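You operate a simulated robot arm through the tools that you are given. There is no shell and no other tool.

Carry out the task below with a simulated robot arm. There is one attempt and no reset: what you move stays moved.

TASK
Put things in order on the wall end of the table. At the end: the pink case stands where the green peas can stood; the juice glass stands where the cruet stood; the cruet is in the grey steel bowl; the green peas can from the wall end of the table stands where the juice glass stood; the milk jar (marked "2") from the wall end of the table stands where the pink case stood; whatever was shut is shut again. Leave all else as you found it, and nothing knocked over.

The check looks at the end state, three seconds after you hand in, the way a careful person would. Anything else that was tipped, shoved, dropped, spilled or broken makes it a failure.

THE ROBOT
A 6-joint arm with a two-finger gripper, fixed in place. Base frame: the origin is at the foot of the arm, x ahead of it, y to its left, z up; the work surface is at about z = 0. Lengths are in mm, angles in rad, forces in N, time in s.
With the tool pointing down near the work surface it reaches from about 240 to 620 mm from the base axis. Its first joint turns from -1.152 to 1.152 rad. Payload 1.37 kg.
The tool frame sits at the grasp point between the pads (the TCP): z along the fingers, y along the line on which they close. The tips reach 22 mm beyond it. Largest opening 92 mm; the body of the gripper starts 65 mm behind the TCP.
Orientation is that of the tool frame in the base frame, as a unit quaternion [x, y, z, w]. With the fingers straight down and closing along the base's y, the tool's x points along the base's -x, its y along +y and its z along -z.

THE INTERFACE
- The arm moves only by the tool send_rows. Its argument "moves" is a list of rows, each a list of 7 numbers: the shift along the base's x, y, z in units of 25 mm (1.0 is 25 mm), then the turn, a rotation vector about the base's x, y, z in units of 5 degrees (1.0 is 5 degrees), then the opening, from 0 (shut) to 1 (fully open). In form: [[x, y, z, ax, ay, az, gripper], ...]. A call has 1 to 20 rows; each row shifts and turns the commanded pose from where the row before left it. A call with a number of a shift or a turn outside -1 to 1 is refused whole. A row lasts 0.2 s, in which the tool goes at most 50 mm and 0.15 rad; a call with a longer step from one row to the next is refused whole, and so is a gripper value outside its range. Where a pose cannot be reached the arm comes as near as it can. A force on the tool above 40 N (or 10 N above the force at the start of the call, whichever is more), or a blocked arm, ends the call early, and 0.2 s more pass. Each finger halts on what it meets, pressing with about 26 N; the grip force reading is that of the motor and also rises with nothing between the fingers. The clock runs only during rows and for 0.2 s after the last one: add rows that do not move to give the fingers time. It gives the time, the measured TCP pose, the force on the tool (base axes), the opening and the grip force at its end, in the units of the frame above (readings bear some noise), with the torque about the TCP (base axes, N m) and any sound that the robot's microphone picked up.
- Cameras (640 x 400 px; columns grow to the right, rows downward): "scene" is fixed at [27.5, -428.1, 583.2]; the picture's right is [0.84, -0.55, 0.00], its down [-0.32, -0.49, -0.81] and it looks along [0.44, 0.67, -0.59] (base axes); focal length 341 px, centre (320, 200). "wrist" rides on the gripper at [71, 19, -102] in the tool frame; the picture's right is [-0.26, 0.97, 0.00], its down [-0.75, -0.20, -0.62] and it looks along [-0.60, -0.16, 0.78] (tool axes); focal length 280 px, centre (320, 200). There is no depth. A picture from a camera that has moved, and an enlarged one, comes with that camera's place and axes in the base frame and with its lens.
- snapshot(camera): a new picture of that camera. It takes no simulated time.
- zoom(camera, box): a new picture of the part [left, top, right, bottom] of that camera's present view, enlarged. It takes no simulated time.
- hand_in(): hands the job in; it is judged then, once.

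Places have to be worked out from the pictures, the camera data and where the tool is seen. Open the gripper and draw the arm clear of the work before you hand the job in, unless the task says otherwise.

The tools are called as a command line: name --pt "numbers of a row" for each row, then --argument value for the rest, lists and objects as JSON in quotes. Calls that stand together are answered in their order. send_rows: Moves the arm, as the interface text tells. Its arguments: {"type":"object","properties":{"moves":{"type":"array","items":{"type":"array","items":{"type":"number"}}}},"required":["moves"]} The other tools are called the same way: snapshot (camera) takes a picture; zoom (camera, box) takes an enlarged picture of a part of a camera's view; hand_in () hands the job in.

At the start:

```text
t: 0.0
ee_pos: [482.7, -86.4, 366.6]
tcp_rot: [-0.001, 1.0, 0.0, 0.001]
ft_force: [-0.1, -0.2, -0.2]
ft_torque: [0.02, -0.03, -0.01]
width: 92.3
finger_force: 0.0
```

scene: 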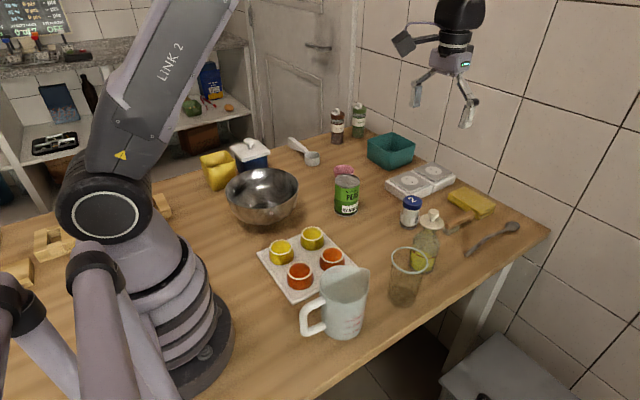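
wrist: 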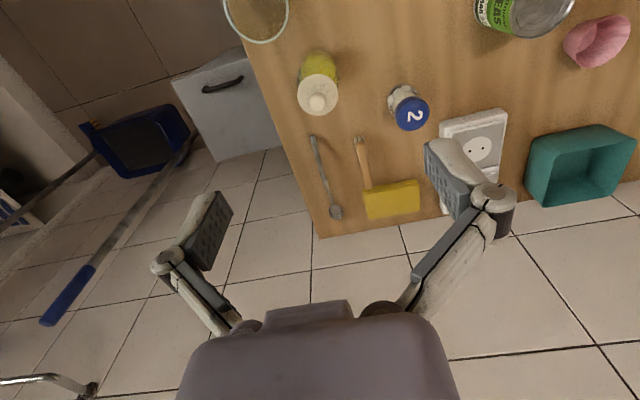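

I start by enlarging the scene to identify the objects at the wall end of the table.

zoom --camera "scene" --box '[320, 120, 560, 320]'

zoom --camera "scene" --box '[180, 100, 420, 250]'

zoom --camera "scene" --box '[0, 0, 320, 200]'

zoom --camera "wrist" --box '[220, 0, 640, 240]'

```text
2.00 times, centred on (440, 220) of scene
camera zoom: at [27.5, -428.1, 583.2], right [0.84, -0.55, 0.0], down [-0.32, -0.49, -0.81], along [0.44, 0.67, -0.59], focal length 682 px, centre (80, 160)
```

zoom: 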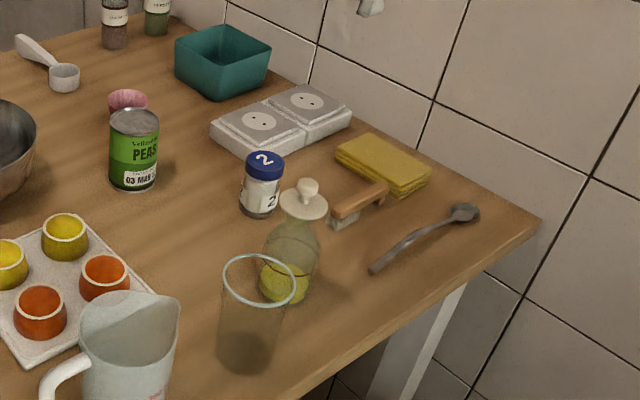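

```text
2.67 times, centred on (300, 175) of scene
camera zoom: at [27.5, -428.1, 583.2], right [0.84, -0.55, 0.0], down [-0.32, -0.49, -0.81], along [0.44, 0.67, -0.59], focal length 909 px, centre (373, 267)
```

zoom: 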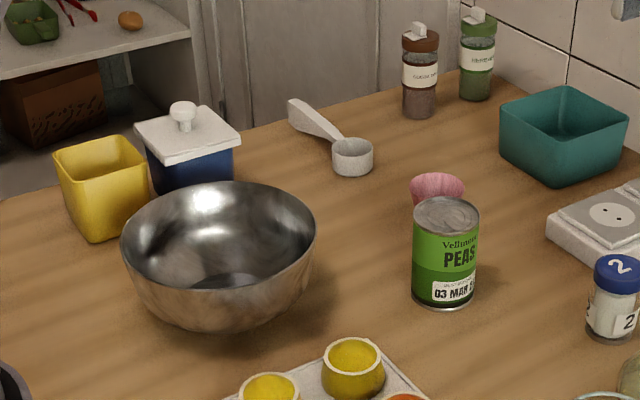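

```text
2.00 times, centred on (160, 100) of scene
camera zoom: at [27.5, -428.1, 583.2], right [0.84, -0.55, 0.0], down [-0.32, -0.49, -0.81], along [0.44, 0.67, -0.59], focal length 682 px, centre (640, 400)
```

zoom: 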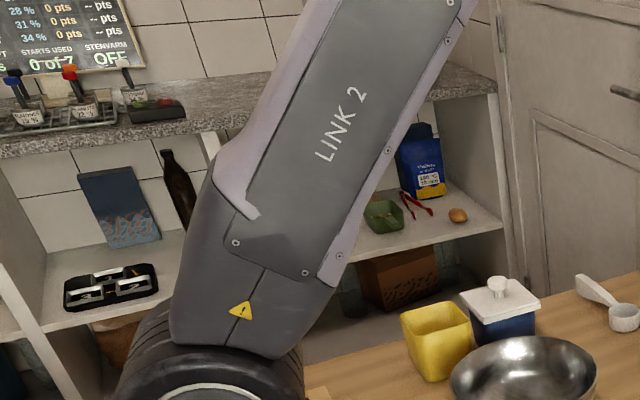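

```text
1.52 times, centred on (430, 120) of wrist
camera zoom: at [413.8, -68.5, 467.4], right [0.26, 0.97, 0.0], down [0.75, -0.2, 0.63], along [0.6, -0.16, -0.78], focal length 427 px, centre (152, 322)
```

zoom: 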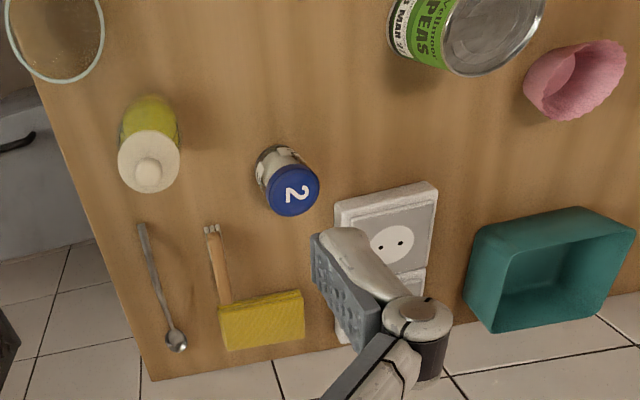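

The can, cruet, glass, jar and the fluted pink case are visible, but the case is mostly hidden. I move the arm at its present height towards the base and left to look at the pink case and can from nearby.

send_rows --pt "-0.6 1 0 0 0 0 1" --pt "-0.6 1 0 0 0 0 1" --pt "-0.6 1 0 0 0 0 1" --pt "-0.6 1 0 0 0 0 1" --pt "-0.6 1 0 0 0 0 1" --pt "-0.6 1 0 0 0 0 1" --pt "0 0 0 0 0 0 1" --pt "0 0 0 0 0 0 1"

snapshot --camera "wrist"

snapshot --camera "scene"

```text
t: 1.8
ee_pos: [393.2, 64.1, 364.9]
tcp_rot: [-0.001, 1.0, 0.0, 0.001]
ft_force: [0.0, -0.3, 0.6]
ft_torque: [-0.02, 0.01, 0.04]
width: 92.0
finger_force: 0.0
```

```text
taken
camera wrist: at [323.9, 82.2, 466.8], right [0.26, 0.97, 0.0], down [0.75, -0.2, 0.63], along [0.6, -0.16, -0.78], focal length 280 px, centre (320, 200)
```

wrist: 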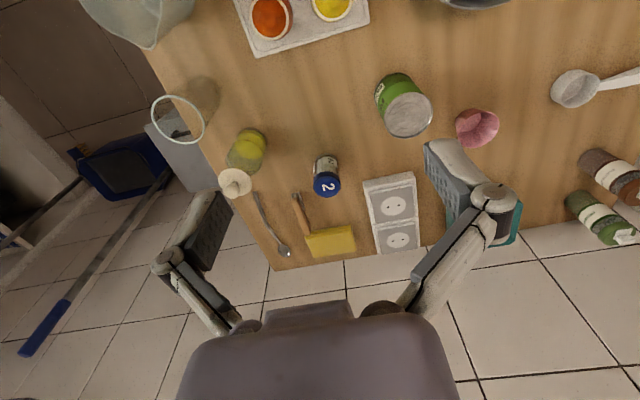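

```text
taken
```

scene: 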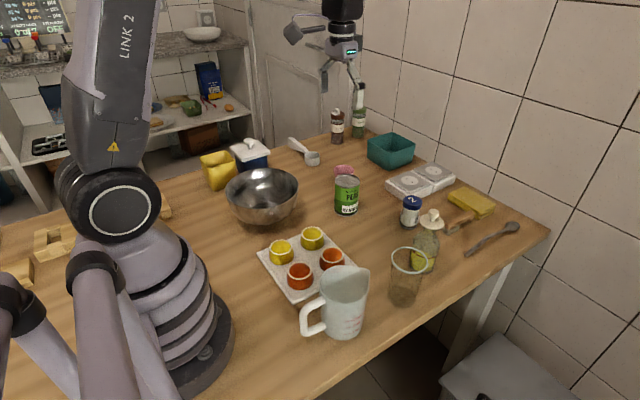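

Now I zoom on the wrist view to read the shapes and base positions precisely.

zoom --camera "wrist" --box '[340, 50, 520, 170]'

zoom --camera "wrist" --box '[140, 60, 360, 210]'

zoom --camera "wrist" --box '[380, 0, 640, 170]'

zoom --camera "scene" --box '[370, 190, 470, 320]'

```text
3.33 times, centred on (430, 110) of wrist
camera zoom: at [323.9, 82.2, 466.8], right [0.26, 0.97, 0.0], down [0.75, -0.2, 0.63], along [0.6, -0.16, -0.78], focal length 935 px, centre (-47, 500)
```

zoom: 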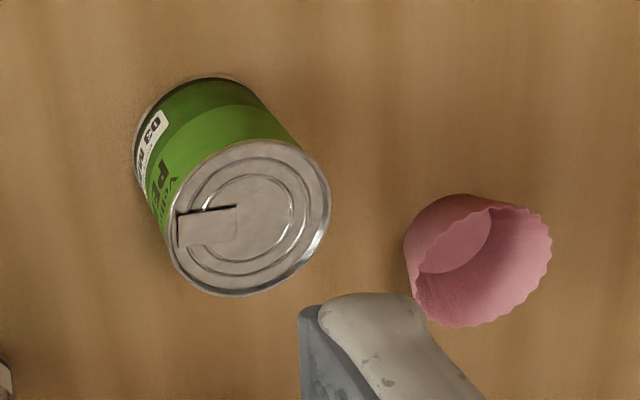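

```text
2.67 times, centred on (250, 135) of wrist
camera zoom: at [323.9, 82.2, 466.8], right [0.26, 0.97, 0.0], down [0.75, -0.2, 0.63], along [0.6, -0.16, -0.78], focal length 748 px, centre (507, 373)
```

zoom: 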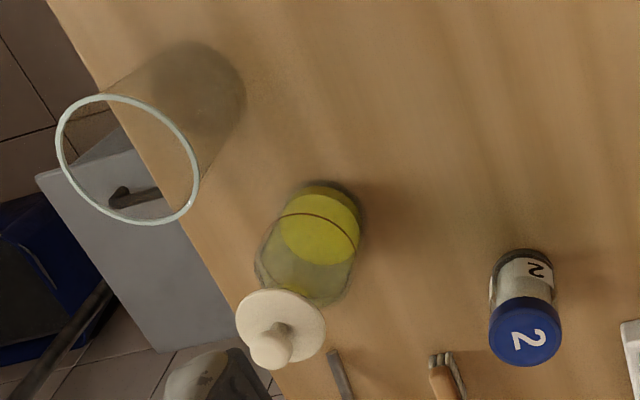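

```text
2.35 times, centred on (510, 85) of wrist
camera zoom: at [323.9, 82.2, 466.8], right [0.26, 0.97, 0.0], down [0.75, -0.2, 0.63], along [0.6, -0.16, -0.78], focal length 660 px, centre (-127, 471)
```

zoom: 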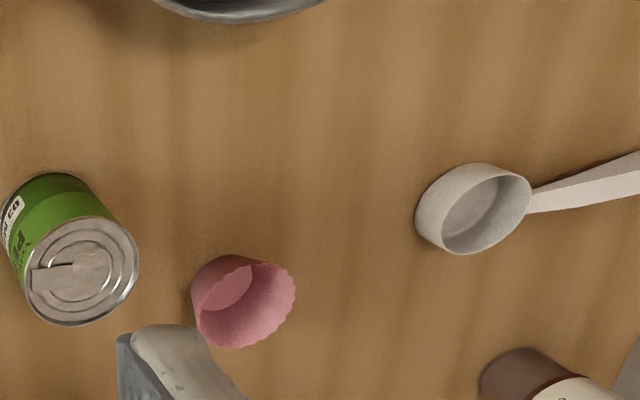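

```text
3.08 times, centred on (420, 255) of scene
camera zoom: at [27.5, -428.1, 583.2], right [0.84, -0.55, 0.0], down [-0.32, -0.49, -0.81], along [0.44, 0.67, -0.59], focal length 1049 px, centre (12, 31)
```

zoom: 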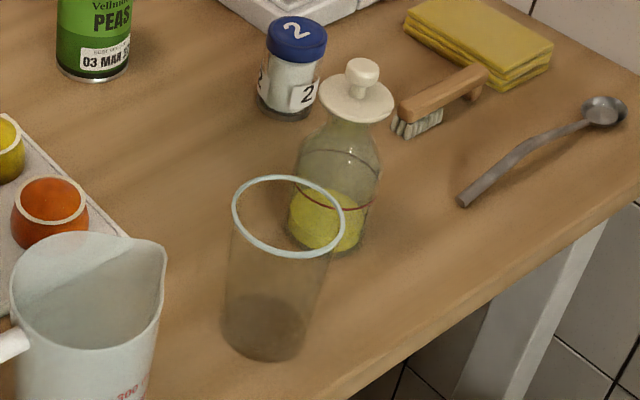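

The case is upright and empty, near (581, 282), which is beyond straight-down reach. The can is near (500, 161), the cruet near (521, -102), the glass near (421, -140) and the jar near (602, 21). I go and look at the bowl next.

send_rows --pt "-0.7 0.9 0.2 0 0 0 1" --pt "-0.7 0.9 0.2 0 0 0 1" --pt "-0.7 0.9 0.2 0 0 0 1" --pt "-0.7 0.9 0.2 0 0 0 1" --pt "-0.7 0.9 0.2 0 0 0 1" --pt "-0.7 0.9 0.2 0 0 0 1" --pt "-0.7 0.9 0.2 0 0 0 1" --pt "-0.7 0.9 0.2 0 0 0 1" --pt "0 0 0 0 0 0 1" --pt "0 0 0 0 0 0 1"

snapshot --camera "wrist"

zoom --camera "scene" --box '[140, 0, 420, 240]'

```text
t: 4.0
ee_pos: [254.2, 242.6, 408.4]
tcp_rot: [0.0, 1.0, 0.0, 0.001]
ft_force: [-0.7, -0.9, -0.1]
ft_torque: [0.0, -0.01, 0.01]
width: 92.0
finger_force: 0.1
```

```text
taken
camera wrist: at [184.3, 261.2, 508.3], right [0.26, 0.97, 0.0], down [0.75, -0.2, 0.63], along [0.6, -0.16, -0.78], focal length 280 px, centre (320, 200)
```

wrist: 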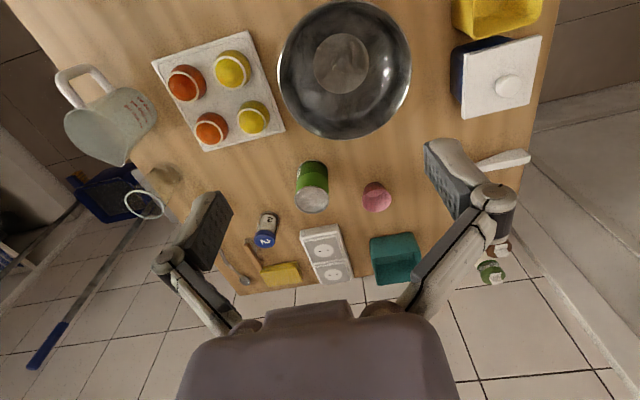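

```text
1.67 times, centred on (280, 120) of scene
camera zoom: at [27.5, -428.1, 583.2], right [0.84, -0.55, 0.0], down [-0.32, -0.49, -0.81], along [0.44, 0.67, -0.59], focal length 568 px, centre (387, 333)
```

zoom: 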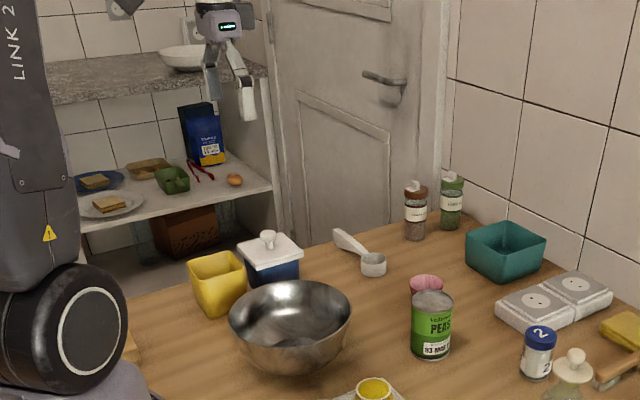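

The bowl is in view, with a flat inner floor. I zoom on it to measure the rim and floor.

zoom --camera "wrist" --box '[250, 0, 440, 150]'

zoom --camera "wrist" --box '[280, 140, 420, 230]'

zoom --camera "scene" --box '[210, 150, 320, 240]'

```text
2.67 times, centred on (345, 75) of wrist
camera zoom: at [184.3, 261.2, 508.3], right [0.26, 0.97, 0.0], down [0.75, -0.2, 0.63], along [0.6, -0.16, -0.78], focal length 748 px, centre (253, 533)
```

zoom: 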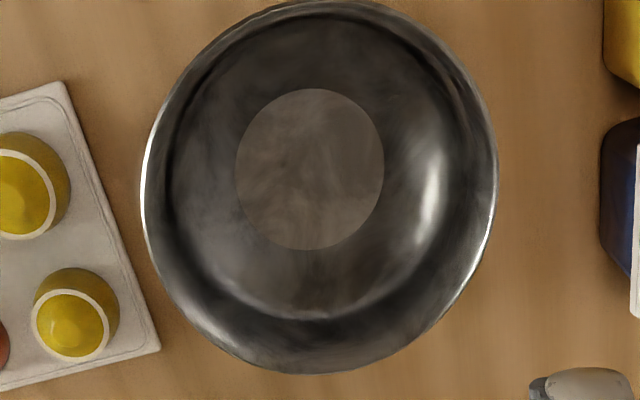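

```text
4.44 times, centred on (350, 185) of wrist
camera zoom: at [184.3, 261.2, 508.3], right [0.26, 0.97, 0.0], down [0.75, -0.2, 0.63], along [0.6, -0.16, -0.78], focal length 1246 px, centre (187, 267)
```

zoom: 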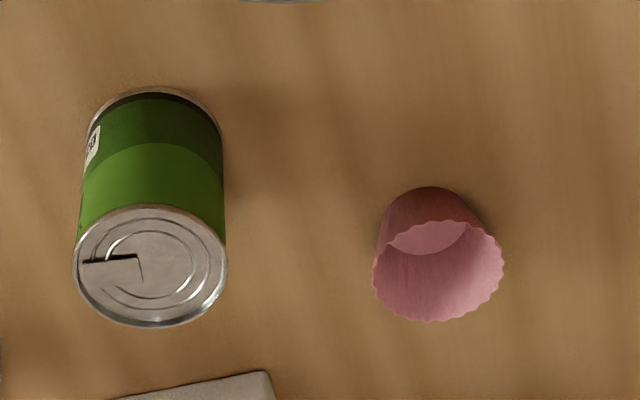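

```text
4.44 times, centred on (265, 195) of scene
camera zoom: at [27.5, -428.1, 583.2], right [0.84, -0.55, 0.0], down [-0.32, -0.49, -0.81], along [0.44, 0.67, -0.59], focal length 1515 px, centre (564, 222)
```

zoom: 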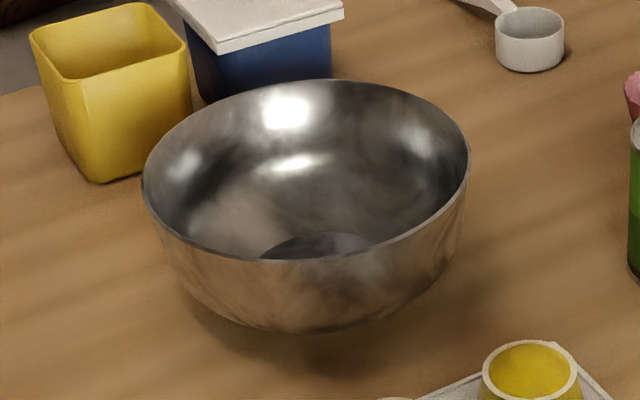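

Bowl centre is about (302, 266), with a flat floor about 93 mm across and a rim about 80 mm high. The cruet's stopper disc rules out a straight-down grip, so I'll take its body with the tool tilted about 35° outward. I move to a viewing pose on the near side of the cruet with that tilt.

send_rows --pt "0.45 -0.93 0 0 0 -0.8 1" --pt "0.45 -0.93 0 0 0 -0.8 1" --pt "0.45 -0.93 0 0 0 -0.8 1" --pt "0.45 -0.93 0 -0.208 -0.978 0 1" --pt "0.45 -0.93 0 -0.208 -0.978 0 1" --pt "0.45 -0.93 0 -0.208 -0.978 0 1" --pt "0.45 -0.93 0 -0.208 -0.978 0 1" --pt "0.45 -0.93 0 -0.208 -0.978 0 1" --pt "0.45 -0.93 -0.5 -0.208 -0.978 0 1" --pt "0.45 -0.93 -0.5 -0.208 -0.978 0 1" --pt "0.45 -0.93 -0.8 0 0 0 1" --pt "0.45 -0.93 -0.8 0 0 0 1" --pt "0.45 -0.93 -0.8 0 0 0 1" --pt "0 0 -0.8 0 0 0 1" --pt "0 0 0 0 0 0 1" --pt "0 0 0 0 0 0 1"

snapshot --camera "wrist"

snapshot --camera "scene"

```text
t: 7.4
ee_pos: [397.1, -60.9, 312.8]
tcp_rot: [0.101, 0.948, -0.036, 0.298]
ft_force: [-0.2, -0.4, 1.3]
ft_torque: [-0.01, -0.01, -0.03]
width: 92.1
finger_force: 0.1
out of reach, approached as far as the arm can: row 14
```

```text
taken
camera wrist: at [289.4, -17.9, 354.6], right [0.41, 0.9, 0.14], down [0.21, -0.25, 0.95], along [0.89, -0.36, -0.29], focal length 280 px, centre (320, 200)
```

wrist: 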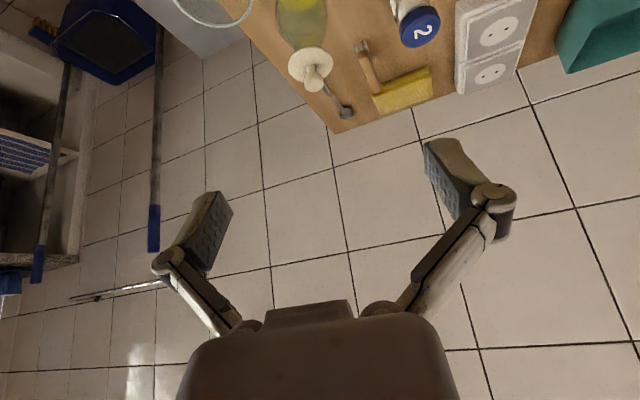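

```text
taken
```

scene: 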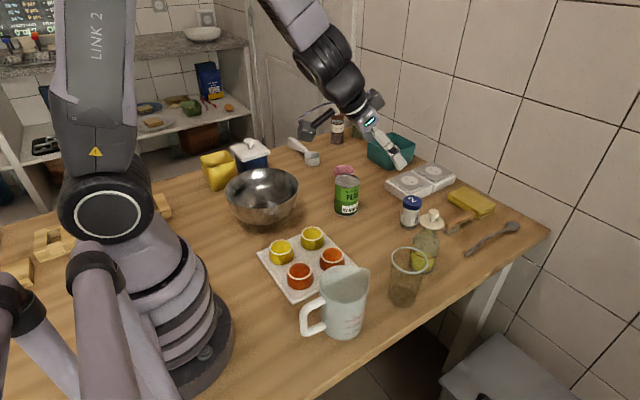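

The arm stopped short at row 14 (z about 313 instead of 303), which looks like a wrist limit for this outward tilt at short radius. I test the same tilt further out while descending, well clear of the objects.

send_rows --pt "1 -0.2 0 0 0 0 1" --pt "1 -0.2 0 0 0 0 1" --pt "1 -0.2 0 0 0 0 1" --pt "0 0 -0.8 0 0 0 1" --pt "0 0 -0.8 0 0 0 1" --pt "0 0 -0.8 0 0 0 1" --pt "0 0 0 0 0 0 1"

snapshot --camera "scene"

```text
t: 9.0
ee_pos: [470.8, -76.3, 277.3]
tcp_rot: [0.101, 0.948, -0.036, 0.299]
ft_force: [-0.2, 0.5, -0.6]
ft_torque: [-0.01, -0.01, 0.0]
width: 92.1
finger_force: 0.1
out of reach, approached as far as the arm can: row 5, 6
```

```text
taken
```

scene: 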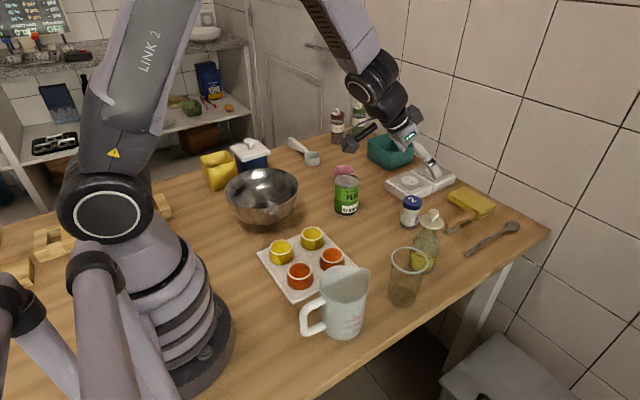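

At this tilt the arm stops again (z 277), which fits the wrist being unable to bend outward past the forearm line. I'll tilt sideways instead, coming from the +y side, and first check the camera housing size in the scene view.

zoom --camera "scene" --box '[310, 50, 470, 200]'

zoom --camera "wrist" --box '[200, 0, 520, 200]'

```text
2.67 times, centred on (390, 125) of scene
camera zoom: at [27.5, -428.1, 583.2], right [0.84, -0.55, 0.0], down [-0.32, -0.49, -0.81], along [0.44, 0.67, -0.59], focal length 909 px, centre (133, 400)
```

zoom: 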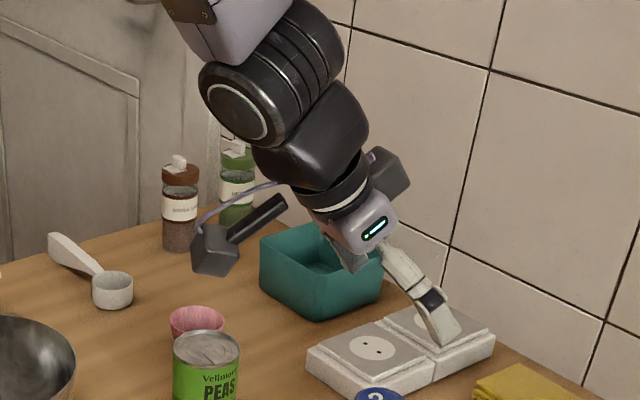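

```text
2.00 times, centred on (360, 100) of wrist
camera zoom: at [363.9, -33.2, 319.0], right [0.41, 0.9, 0.14], down [0.21, -0.25, 0.95], along [0.89, -0.36, -0.29], focal length 561 px, centre (240, 400)
```

zoom: 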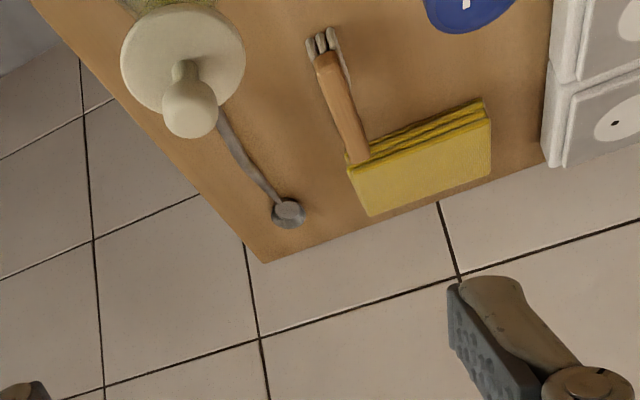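

The housing is about 30 mm. I undo the outward tilt, then yaw the tool by -78° to a heading along -y, all at safe height.

send_rows --pt "0 0 0.4 0.208 0.978 0 1" --pt "0 0 0.4 0.208 0.978 0 1" --pt "0 0 0.4 0.208 0.978 0 1" --pt "0 0.3 0.4 0.208 0.978 0 1" --pt "0 0.3 0 0.208 0.978 0 1" --pt "0 0.3 0 0.208 0.978 0 1" --pt "0 0.3 0 0.208 0.978 0 1" --pt "0 0 0 0 0 -1 1" --pt "0 0 0 0 0 -1 1" --pt "0 0 0 0 0 -1 1" --pt "0 0 0 0 0 -1 1" --pt "0 0 0 0 0 -1 1" --pt "0 0 0 0 0 -1 1" --pt "0 0 0 0 0 -1 1" --pt "0 0 0 0 0 -1 1" --pt "0 0 0 0 0 0 1" --pt "0 0 0 0 0 0 1"

```text
t: 12.6
ee_pos: [471.8, -65.2, 310.4]
tcp_rot: [0.446, 0.893, -0.06, 0.019]
ft_force: [-0.6, 0.0, 0.1]
ft_torque: [0.0, 0.02, 0.0]
width: 92.3
finger_force: 0.0
out of reach, approached as far as the arm can: row 1, 2, 3
```

The yaw is partly done, with about 7° of residual tilt. I send a small idle call to see whether the pose settles.

send_rows --pt "0 0 0 0 0 0 1" --pt "0 0 0 0 0 0 1"

snapshot --camera "scene"

snapshot --camera "wrist"

```text
t: 13.2
ee_pos: [472.2, -63.8, 309.9]
tcp_rot: [0.445, 0.893, -0.059, 0.02]
ft_force: [0.1, -0.4, 0.9]
ft_torque: [-0.01, 0.03, 0.01]
width: 91.9
finger_force: 0.1
```

```text
taken
```

scene: 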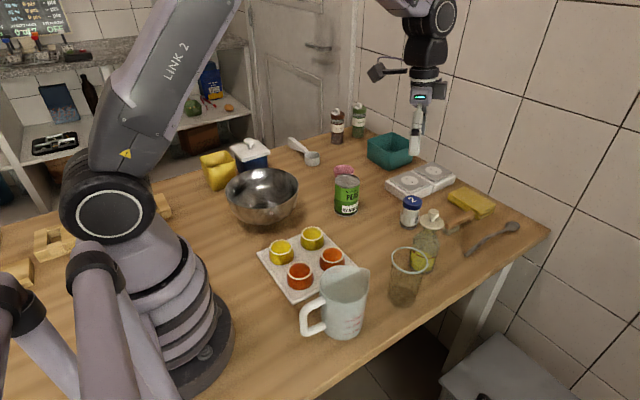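

```text
taken
camera wrist: at [448.0, 14.8, 402.2], right [0.93, 0.37, -0.06], down [0.3, -0.64, 0.7], along [0.22, -0.67, -0.71], focal length 280 px, centre (320, 200)
```

wrist: 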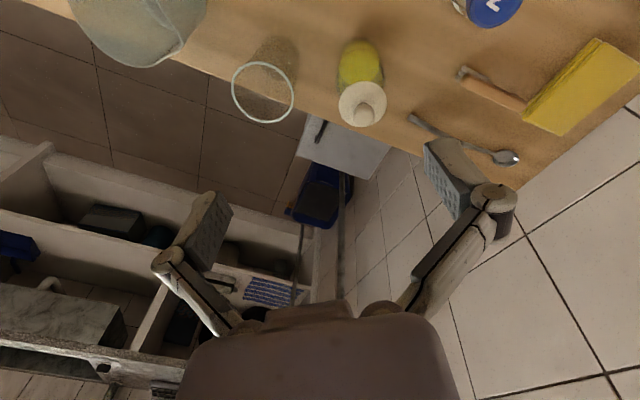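

The pose is stable, so I correct the residual tilt, yaw to heading -90° and tilt 35° towards -y while shifting over to the cruet's +y side.

send_rows --pt "0.13 0.2 0 0.71 -0.11 0 1" --pt "0.13 0.2 0 0.71 -0.11 0 1" --pt "0.13 0.2 0 0 0 -0.925 1" --pt "0.13 0.2 0 0 0 -0.925 1" --pt "0.13 0.2 0 0 0 -0.925 1" --pt "0.13 0.2 0 0 0 -0.925 1" --pt "0.13 0.2 0 0 0 -0.925 1" --pt "0.13 0.2 0 0 0 -0.925 1" --pt "0.13 0.2 0 0 0 -0.925 1" --pt "0.13 0.2 0 0 0 -0.925 1" --pt "0.13 0.2 0 -1 0 0 1" --pt "0.13 0.2 0 -1 0 0 1" --pt "0.13 0.2 0 -1 0 0 1" --pt "0.13 0.2 0 -1 0 0 1" --pt "0.13 0.2 0 -1 0 0 1" --pt "0 0 0 -1 0 0 1" --pt "0 0 0 -1 0 0 1" --pt "0 0 0 0 0 0 1" --pt "0 0 0 0 0 0 1"

snapshot --camera "scene"

snapshot --camera "wrist"

```text
t: 17.2
ee_pos: [520.0, 10.1, 310.6]
tcp_rot: [0.675, 0.673, -0.213, 0.213]
ft_force: [0.8, 0.5, -0.6]
ft_torque: [0.01, 0.01, -0.02]
width: 92.0
finger_force: 0.0
```

```text
taken
```

scene: 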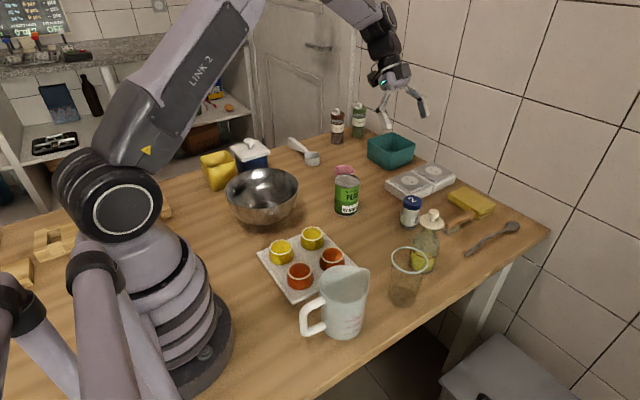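

```text
taken
camera wrist: at [541.2, 125.8, 351.7], right [0.96, -0.21, 0.15], down [-0.21, -0.26, 0.94], along [-0.16, -0.94, -0.29], focal length 280 px, centre (320, 200)
```

wrist: 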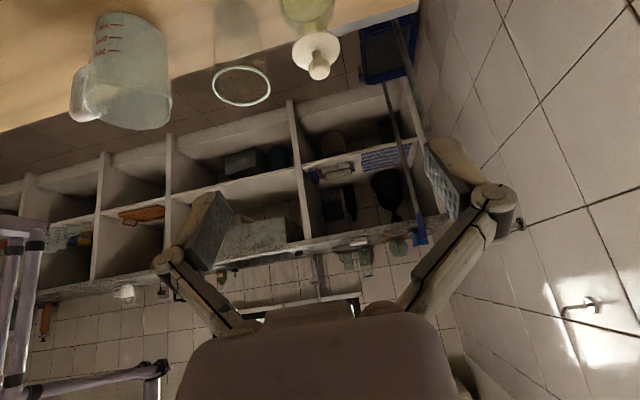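

The sideways tilt works. I now lower along the tool's approach line toward the cruet, stopping well short, and look.

send_rows --pt "0 0 -0.9 0 0 0 1" --pt "0 0 -0.9 0 0 0 1" --pt "0 0 -0.9 0 0 0 1" --pt "0 0 -0.9 0 0 0 1" --pt "0 0 0 0 0 0 1" --pt "0 0 0 0 0 0 1"

snapshot --camera "scene"

snapshot --camera "wrist"

```text
t: 18.6
ee_pos: [518.3, 9.8, 219.8]
tcp_rot: [0.675, 0.674, -0.212, 0.212]
ft_force: [0.1, 0.0, -0.4]
ft_torque: [0.04, 0.01, -0.03]
width: 91.9
finger_force: 0.0
```

```text
taken
```

scene: 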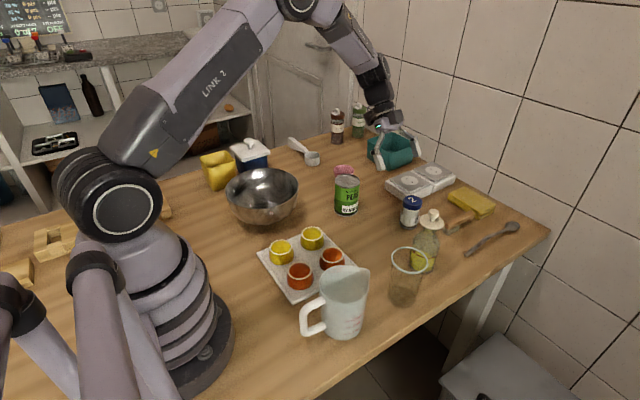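

```text
taken
camera wrist: at [539.6, 125.5, 262.3], right [0.96, -0.21, 0.15], down [-0.21, -0.26, 0.94], along [-0.16, -0.94, -0.29], focal length 280 px, centre (320, 200)
```

wrist: 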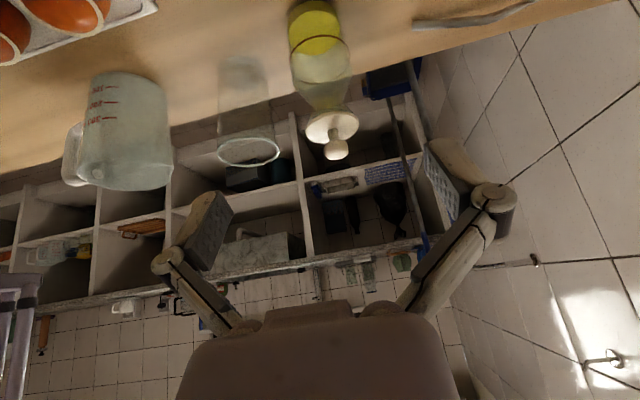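

The cruet is nicely visible side-on. I zoom in to measure its profile.

zoom --camera "wrist" --box '[200, 0, 440, 170]'

```text
2.35 times, centred on (320, 85) of wrist
camera zoom: at [539.6, 125.5, 262.3], right [0.96, -0.21, 0.15], down [-0.21, -0.26, 0.94], along [-0.16, -0.94, -0.29], focal length 660 px, centre (320, 471)
```

zoom: 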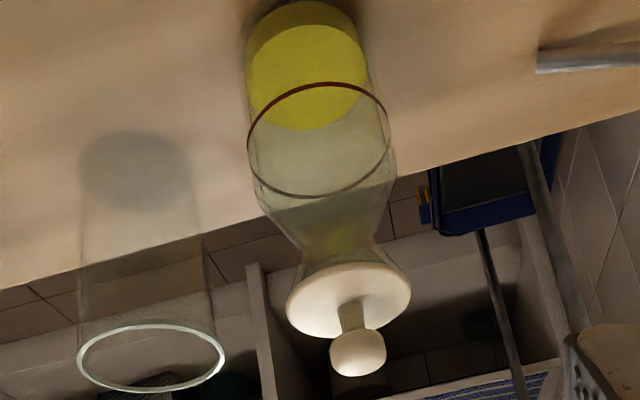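

The profile shows a 60 mm straight body up to about z = 70, a disc at about 122 and a knob top at 157. I approach along the tool axis toward (522, -102, 53), stopping halfway to check.

send_rows --pt "0.15 0.12 -0.1 0 0 0 1" --pt "0 -0.459 -0.655 0 0 0 1" --pt "0 -0.459 -0.655 0 0 0 1" --pt "0 -0.459 -0.655 0 0 0 1" --pt "0 -0.459 -0.655 0 0 0 1" --pt "0 -0.459 -0.655 0 0 0 1" --pt "0 0 0 0 0 0 1" --pt "0 0 0 0 0 0 1"

snapshot --camera "scene"

snapshot --camera "wrist"

```text
t: 20.4
ee_pos: [523.3, -45.9, 134.7]
tcp_rot: [0.674, 0.674, -0.212, 0.213]
ft_force: [-0.3, 0.0, -0.2]
ft_torque: [0.01, 0.01, -0.02]
width: 92.1
finger_force: 0.1
```

```text
taken
```

scene: 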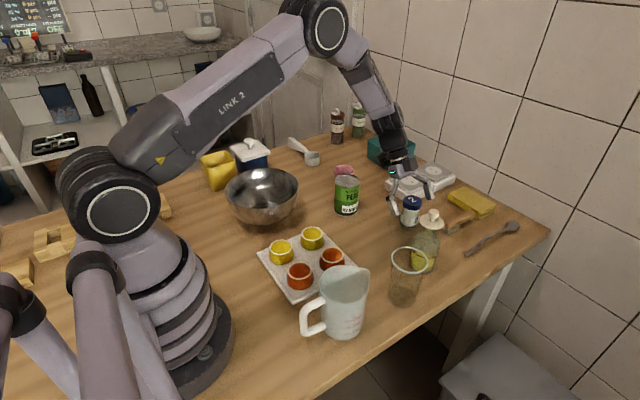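

```text
taken
camera wrist: at [543.7, 71.2, 176.8], right [0.96, -0.21, 0.15], down [-0.21, -0.26, 0.94], along [-0.16, -0.94, -0.29], focal length 280 px, centre (320, 200)
```

wrist: 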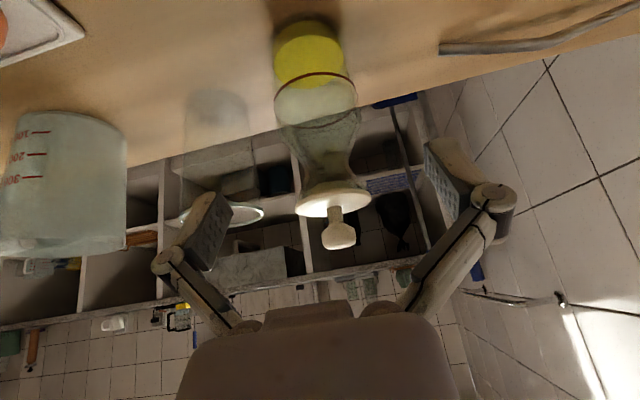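

The fingertips are lined up on either side of the cruet body. I continue the remaining 100 mm along the tool axis with the fingers open.

send_rows --pt "-0.05 -0.459 -0.655 0 0 0 1" --pt "0 -0.459 -0.655 0 0 0 1" --pt "0 -0.459 -0.655 0 0 0 1" --pt "0 -0.459 -0.655 0 0 0 1" --pt "0 -0.42 -0.6 0 0 0 1" --pt "0 0 0 0 0 0 1" --pt "0 0 0 0 0 0 1"

snapshot --camera "wrist"

zoom --camera "scene" --box '[340, 110, 520, 310]'

```text
t: 22.0
ee_pos: [521.4, -100.5, 54.7]
tcp_rot: [0.674, 0.675, -0.212, 0.213]
ft_force: [-0.4, 1.9, 3.5]
ft_torque: [-0.03, 0.02, -0.01]
width: 91.9
finger_force: 0.0
```

```text
taken
camera wrist: at [543.2, 14.6, 96.7], right [0.96, -0.21, 0.15], down [-0.21, -0.26, 0.94], along [-0.16, -0.94, -0.29], focal length 280 px, centre (320, 200)
```

wrist: 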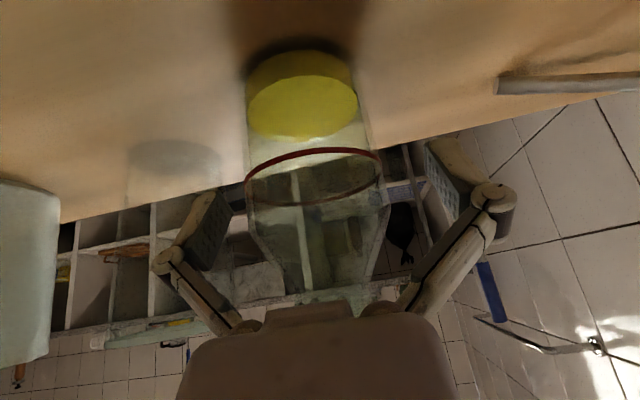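

```text
2.00 times, centred on (430, 210) of scene
camera zoom: at [27.5, -428.1, 583.3], right [0.84, -0.55, 0.0], down [-0.32, -0.49, -0.81], along [0.44, 0.67, -0.59], focal length 682 px, centre (100, 180)
```

zoom: 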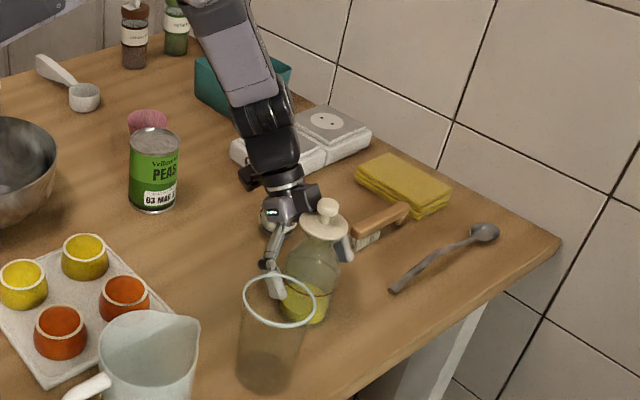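

There's a slight force of about 4 N along the tool axis. I idle briefly to see whether it's a real contact.

send_rows --pt "0 0 0 0 0 0 1" --pt "0 0 0 0 0 0 1"

zoom --camera "scene" --box '[390, 190, 470, 290]'

zoom --camera "wrist" --box '[200, 200, 440, 360]'

```text
t: 22.6
ee_pos: [522.5, -101.9, 55.2]
tcp_rot: [0.675, 0.674, -0.212, 0.213]
ft_force: [-0.5, 1.8, 3.2]
ft_torque: [-0.06, 0.0, -0.01]
width: 92.1
finger_force: 0.0
```

```text
4.00 times, centred on (430, 240) of scene
camera zoom: at [27.5, -428.1, 583.3], right [0.84, -0.55, 0.0], down [-0.32, -0.49, -0.81], along [0.44, 0.67, -0.59], focal length 1364 px, centre (-120, 40)
```

zoom: 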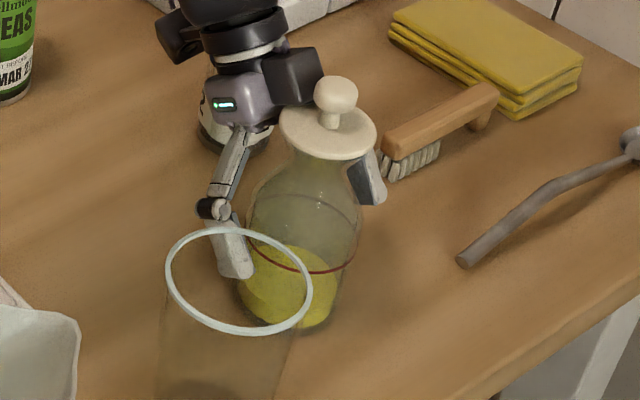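

```text
2.50 times, centred on (320, 280) of wrist
camera zoom: at [543.1, 14.6, 96.7], right [0.96, -0.21, 0.15], down [-0.21, -0.26, 0.94], along [-0.16, -0.94, -0.29], focal length 701 px, centre (320, 0)
```

zoom: 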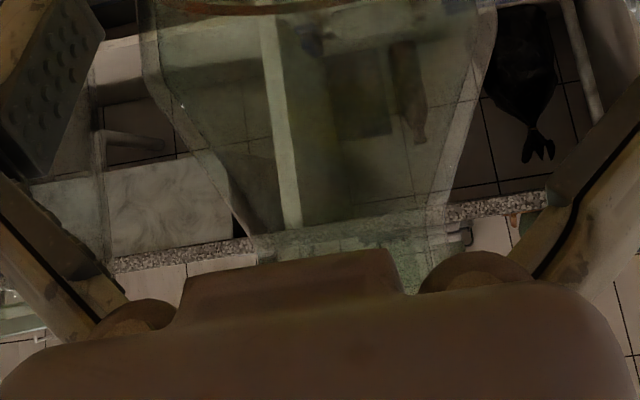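

The contact is real but light. A small box on the gripper's upper side is touching the stopper knob, so I back off slightly up and back until the force is gone.

send_rows --pt "0 0.04 0.12 0 0 0 1" --pt "0 0.04 0.12 0 0 0 1" --pt "0 0 0 0 0 0 1" --pt "0 0 0 0 0 0 1"

zoom --camera "scene" --box '[390, 190, 470, 290]'

```text
t: 23.6
ee_pos: [521.5, -98.9, 61.5]
tcp_rot: [0.674, 0.674, -0.213, 0.213]
ft_force: [0.1, 0.1, -0.4]
ft_torque: [0.0, 0.0, 0.04]
width: 92.1
finger_force: 0.0
```

```text
4.00 times, centred on (430, 240) of scene
camera zoom: at [27.5, -428.1, 583.2], right [0.84, -0.55, 0.0], down [-0.32, -0.49, -0.81], along [0.44, 0.67, -0.59], focal length 1364 px, centre (-120, 40)
```

zoom: 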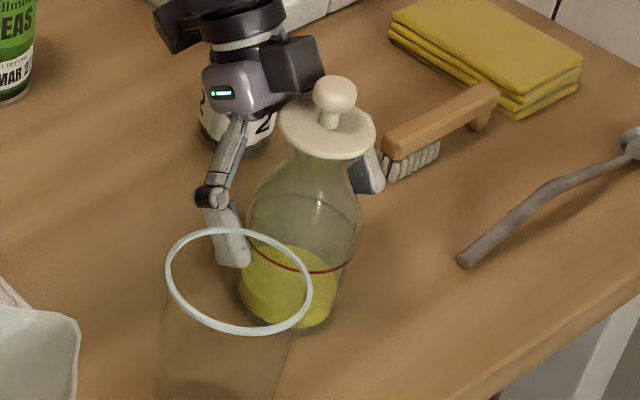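

The force is zero again and the cruet hasn't moved. I close on the body.

send_rows --pt "0 0 0 0 0 0 0.85" --pt "0 0 0 0 0 0 0.7" --pt "0 0 0 0 0 0 0.55" --pt "0 0 0 0 0 0 0.5" --pt "0 0 0 0 0 0 0.5" --pt "0 0 0 0 0 0 0.5"

zoom --camera "scene" --box '[390, 190, 470, 290]'

snapshot --camera "wrist"

```text
t: 25.0
ee_pos: [521.0, -98.9, 61.3]
tcp_rot: [0.675, 0.674, -0.212, 0.213]
ft_force: [1.0, -0.2, 0.9]
ft_torque: [-0.05, -0.01, 0.01]
width: 58.2
finger_force: 25.9
```

```text
4.00 times, centred on (430, 240) of scene
camera zoom: at [27.5, -428.1, 583.2], right [0.84, -0.55, 0.0], down [-0.32, -0.49, -0.81], along [0.44, 0.67, -0.59], focal length 1364 px, centre (-120, 40)
```

zoom: 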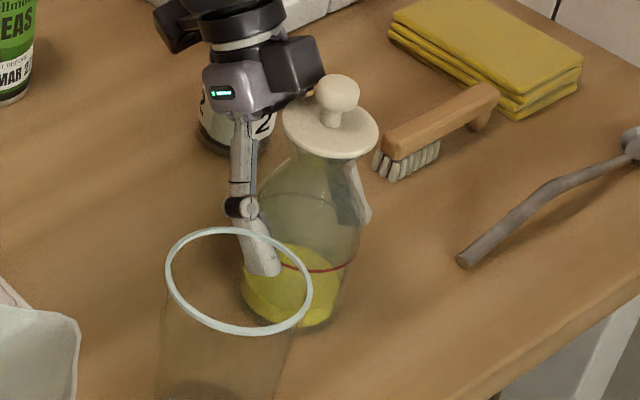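

```text
taken
camera wrist: at [543.0, 17.4, 102.8], right [0.96, -0.21, 0.15], down [-0.21, -0.26, 0.94], along [-0.16, -0.94, -0.29], focal length 280 px, centre (320, 200)
```

wrist: 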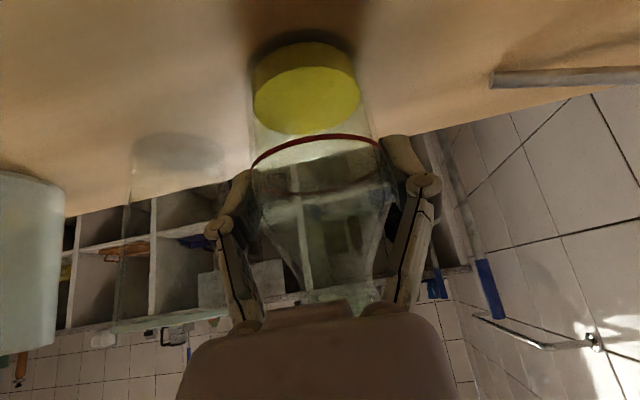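

Gripped at 58.2 mm and the cruet is still upright. I lift it straight up.

send_rows --pt "0 0 0.2 0 0 0 0.5" --pt "0 0 0.5 0 0 0 0.5" --pt "0 0 0.8 0 0 0 0.5" --pt "0 0 0.8 0 0 0 0.5" --pt "0 0 0.8 0 0 0 0.5" --pt "0 0 0.8 0 0 0 0.5" --pt "0 0 0.8 0 0 0 0.5" --pt "0 0 0.8 0 0 0 0.5" --pt "0 0 0.8 0 0 0 0.5" --pt "0 0 0.7 0 0 0 0.5" --pt "0 0 0 0 0 0 0.5"

snapshot --camera "scene"

snapshot --camera "wrist"

```text
t: 27.4
ee_pos: [522.8, -98.9, 237.0]
tcp_rot: [0.675, 0.674, -0.213, 0.212]
ft_force: [-0.1, -0.2, -2.0]
ft_torque: [-0.01, -0.03, -0.05]
width: 58.3
finger_force: 26.3
```

```text
taken
```

scene: 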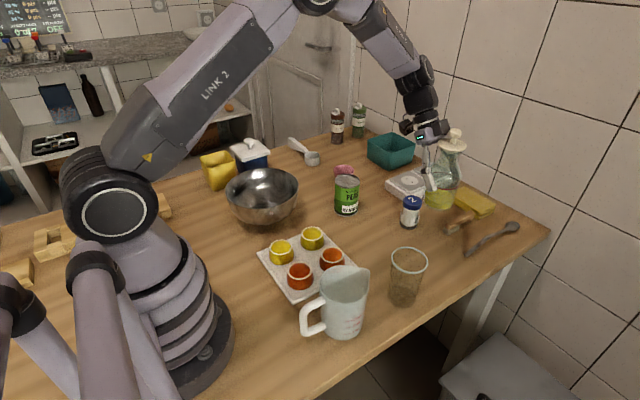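

```text
taken
camera wrist: at [543.6, 17.4, 279.0], right [0.96, -0.21, 0.15], down [-0.2, -0.26, 0.94], along [-0.16, -0.94, -0.29], focal length 280 px, centre (320, 200)
```

wrist: 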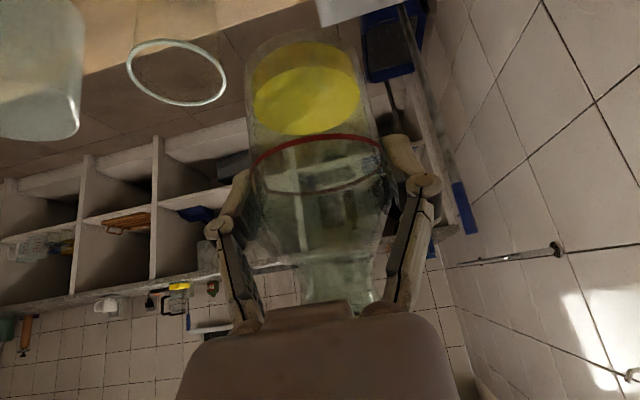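

The cruet is held and upright, about 0.2 kg. I carry it at this height to above the bowl, turning the tool with the base.

send_rows --pt "-0.2 0.4 0 0 0 0.3 0.5" --pt "-0.487 0.811 0 0 0 0.58 0.5" --pt "-0.487 0.811 0 0 0 0.58 0.5" --pt "-0.487 0.811 0 0 0 0.58 0.5" --pt "-0.487 0.811 0 0 0 0.58 0.5" --pt "-0.487 0.811 0 0 0 0.58 0.5" --pt "-0.487 0.811 0 0 0 0.58 0.5" --pt "-0.487 0.811 0 0 0 0.58 0.5" --pt "-0.487 0.811 0 0 0 0.58 0.5" --pt "-0.487 0.811 0 0 0 0.58 0.5" --pt "-0.487 0.811 0 0 0 0.58 0.5" --pt "-0.487 0.811 0 0 0 0.58 0.5" --pt "-0.487 0.811 0 0 0 0.58 0.5" --pt "-0.487 0.811 0 0 0 0.58 0.5" --pt "-0.487 0.811 0 0 0 0.58 0.5" --pt "-0.487 0.811 0 0 0 0.58 0.5" --pt "-0.487 0.811 0 0 0 0.58 0.5" --pt "-0.487 0.811 0 0 0 0.58 0.5" --pt "-0.2 0.4 0 0 0 0.24 0.5" --pt "0 0 0 0 0 0 0.5"

snapshot --camera "scene"

snapshot --camera "wrist"

```text
t: 31.6
ee_pos: [303.5, 265.6, 235.7]
tcp_rot: [0.31, 0.902, -0.098, 0.285]
ft_force: [-0.8, -0.5, -2.5]
ft_torque: [-0.02, 0.0, -0.01]
width: 58.2
finger_force: 26.3
```

```text
taken
```

scene: 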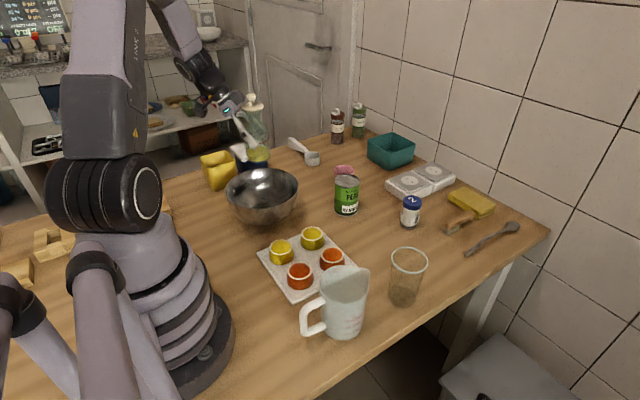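

```text
taken
camera wrist: at [225.2, 352.2, 277.6], right [0.76, 0.63, 0.15], down [0.08, -0.32, 0.94], along [0.64, -0.71, -0.29], focal length 280 px, centre (320, 200)
```

wrist: 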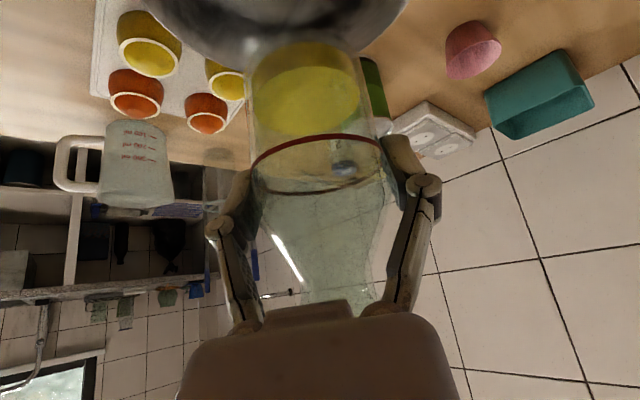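

The cruet is over the bowl. With the rim at about z = 81, I shift slightly toward the camera side for rim clearance and lower until the base is about 18 mm above the floor.

send_rows --pt "-0.316 0.216 0 0 0 0 0.5" --pt "0 0 -0.6 0 0 0 0.5" --pt "0 0 -0.8 0 0 0 0.5" --pt "0 0 -0.8 0 0 0 0.5" --pt "0 0 -0.8 0 0 0 0.5" --pt "0 0 -0.8 0 0 0 0.5" --pt "0 0 -0.8 0 0 0 0.5" --pt "0 0 -0.8 0 0 0 0.5" --pt "0 0 -0.4 0 0 0 0.5" --pt "0 0 -0.2 0 0 0 0.5" --pt "0 0 0 0 0 0 0.5"

zoom --camera "scene" --box '[180, 60, 340, 240]'

snapshot --camera "wrist"

```text
t: 34.0
ee_pos: [297.8, 272.6, 85.5]
tcp_rot: [0.31, 0.902, -0.097, 0.286]
ft_force: [0.3, 0.2, -3.1]
ft_torque: [0.0, 0.03, -0.04]
width: 58.4
finger_force: 26.2
```

```text
2.22 times, centred on (260, 150) of scene
camera zoom: at [27.5, -428.1, 583.3], right [0.84, -0.55, 0.0], down [-0.32, -0.49, -0.81], along [0.44, 0.67, -0.59], focal length 758 px, centre (453, 311)
```

zoom: 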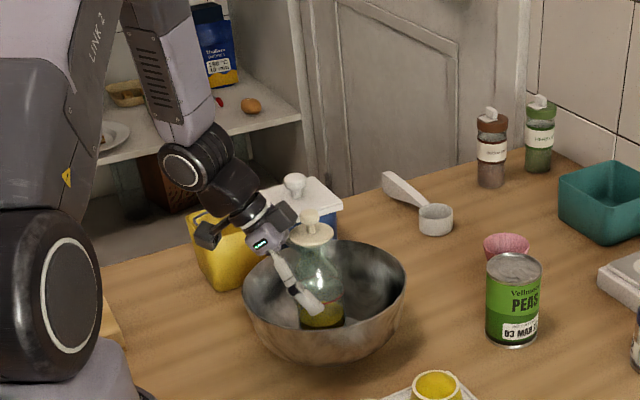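

```text
taken
camera wrist: at [218.9, 358.6, 127.3], right [0.76, 0.63, 0.15], down [0.08, -0.32, 0.94], along [0.64, -0.71, -0.29], focal length 280 px, centre (320, 200)
```

wrist: 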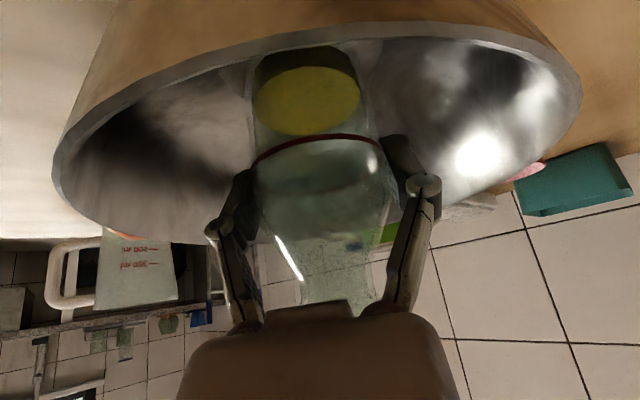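

The close view puts the rim at about z = 92 and the bowl centre near (304, 263). I shift 4 mm toward centre and continue lowering gently.

send_rows --pt "0.08 -0.16 -0.1 0 0 0 0.5" --pt "0 0 -0.2 0 0 0 0.5" --pt "0 0 -0.2 0 0 0 0.5" --pt "0 0 -0.1 0 0 0 0.5" --pt "0 0 0 0 0 0 0.5"

snapshot --camera "wrist"

zoom --camera "scene" --box '[200, 110, 320, 240]'

```text
t: 35.2
ee_pos: [298.7, 268.0, 71.2]
tcp_rot: [0.311, 0.902, -0.097, 0.284]
ft_force: [0.0, 0.5, -2.3]
ft_torque: [-0.04, 0.02, -0.02]
width: 58.2
finger_force: 26.3
```

```text
taken
camera wrist: at [220.0, 354.0, 112.6], right [0.76, 0.63, 0.15], down [0.08, -0.32, 0.94], along [0.64, -0.71, -0.29], focal length 280 px, centre (320, 200)
```

wrist: 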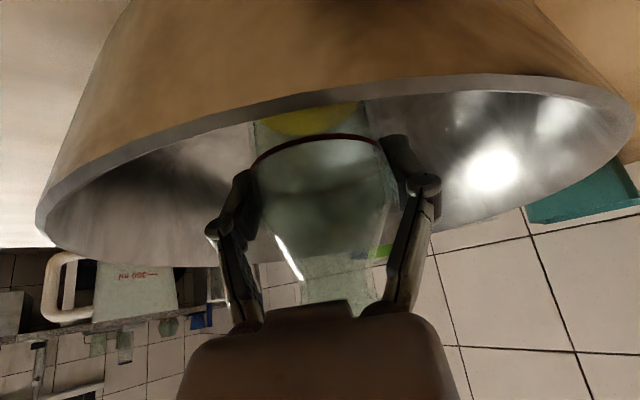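

```text
3.08 times, centred on (260, 175) of scene
camera zoom: at [27.5, -428.1, 583.3], right [0.84, -0.55, 0.0], down [-0.32, -0.49, -0.81], along [0.44, 0.67, -0.59], focal length 1049 px, centre (505, 277)
```

zoom: 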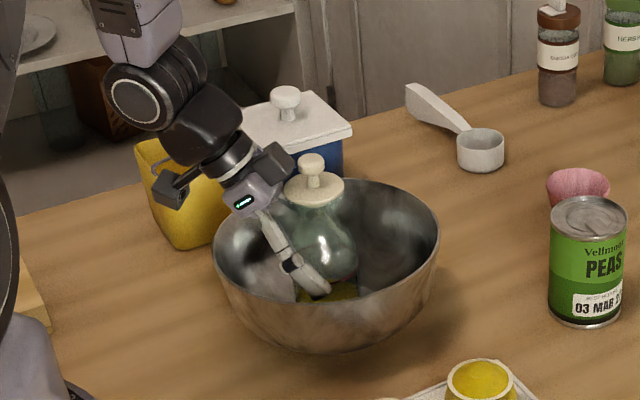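

Still clear of everything, with the rim about 30 mm in front of the camera. I lower in 2 mm steps and watch for floor contact.

send_rows --pt "0 0 -0.08 0 0 0 0.5" --pt "0 0 -0.08 0 0 0 0.5" --pt "0 0 0 0 0 0 0.5"

```text
t: 36.0
ee_pos: [297.8, 268.0, 66.3]
tcp_rot: [0.311, 0.902, -0.097, 0.284]
ft_force: [0.2, -1.0, -1.7]
ft_torque: [-0.01, 0.02, 0.02]
width: 58.1
finger_force: 26.2
```

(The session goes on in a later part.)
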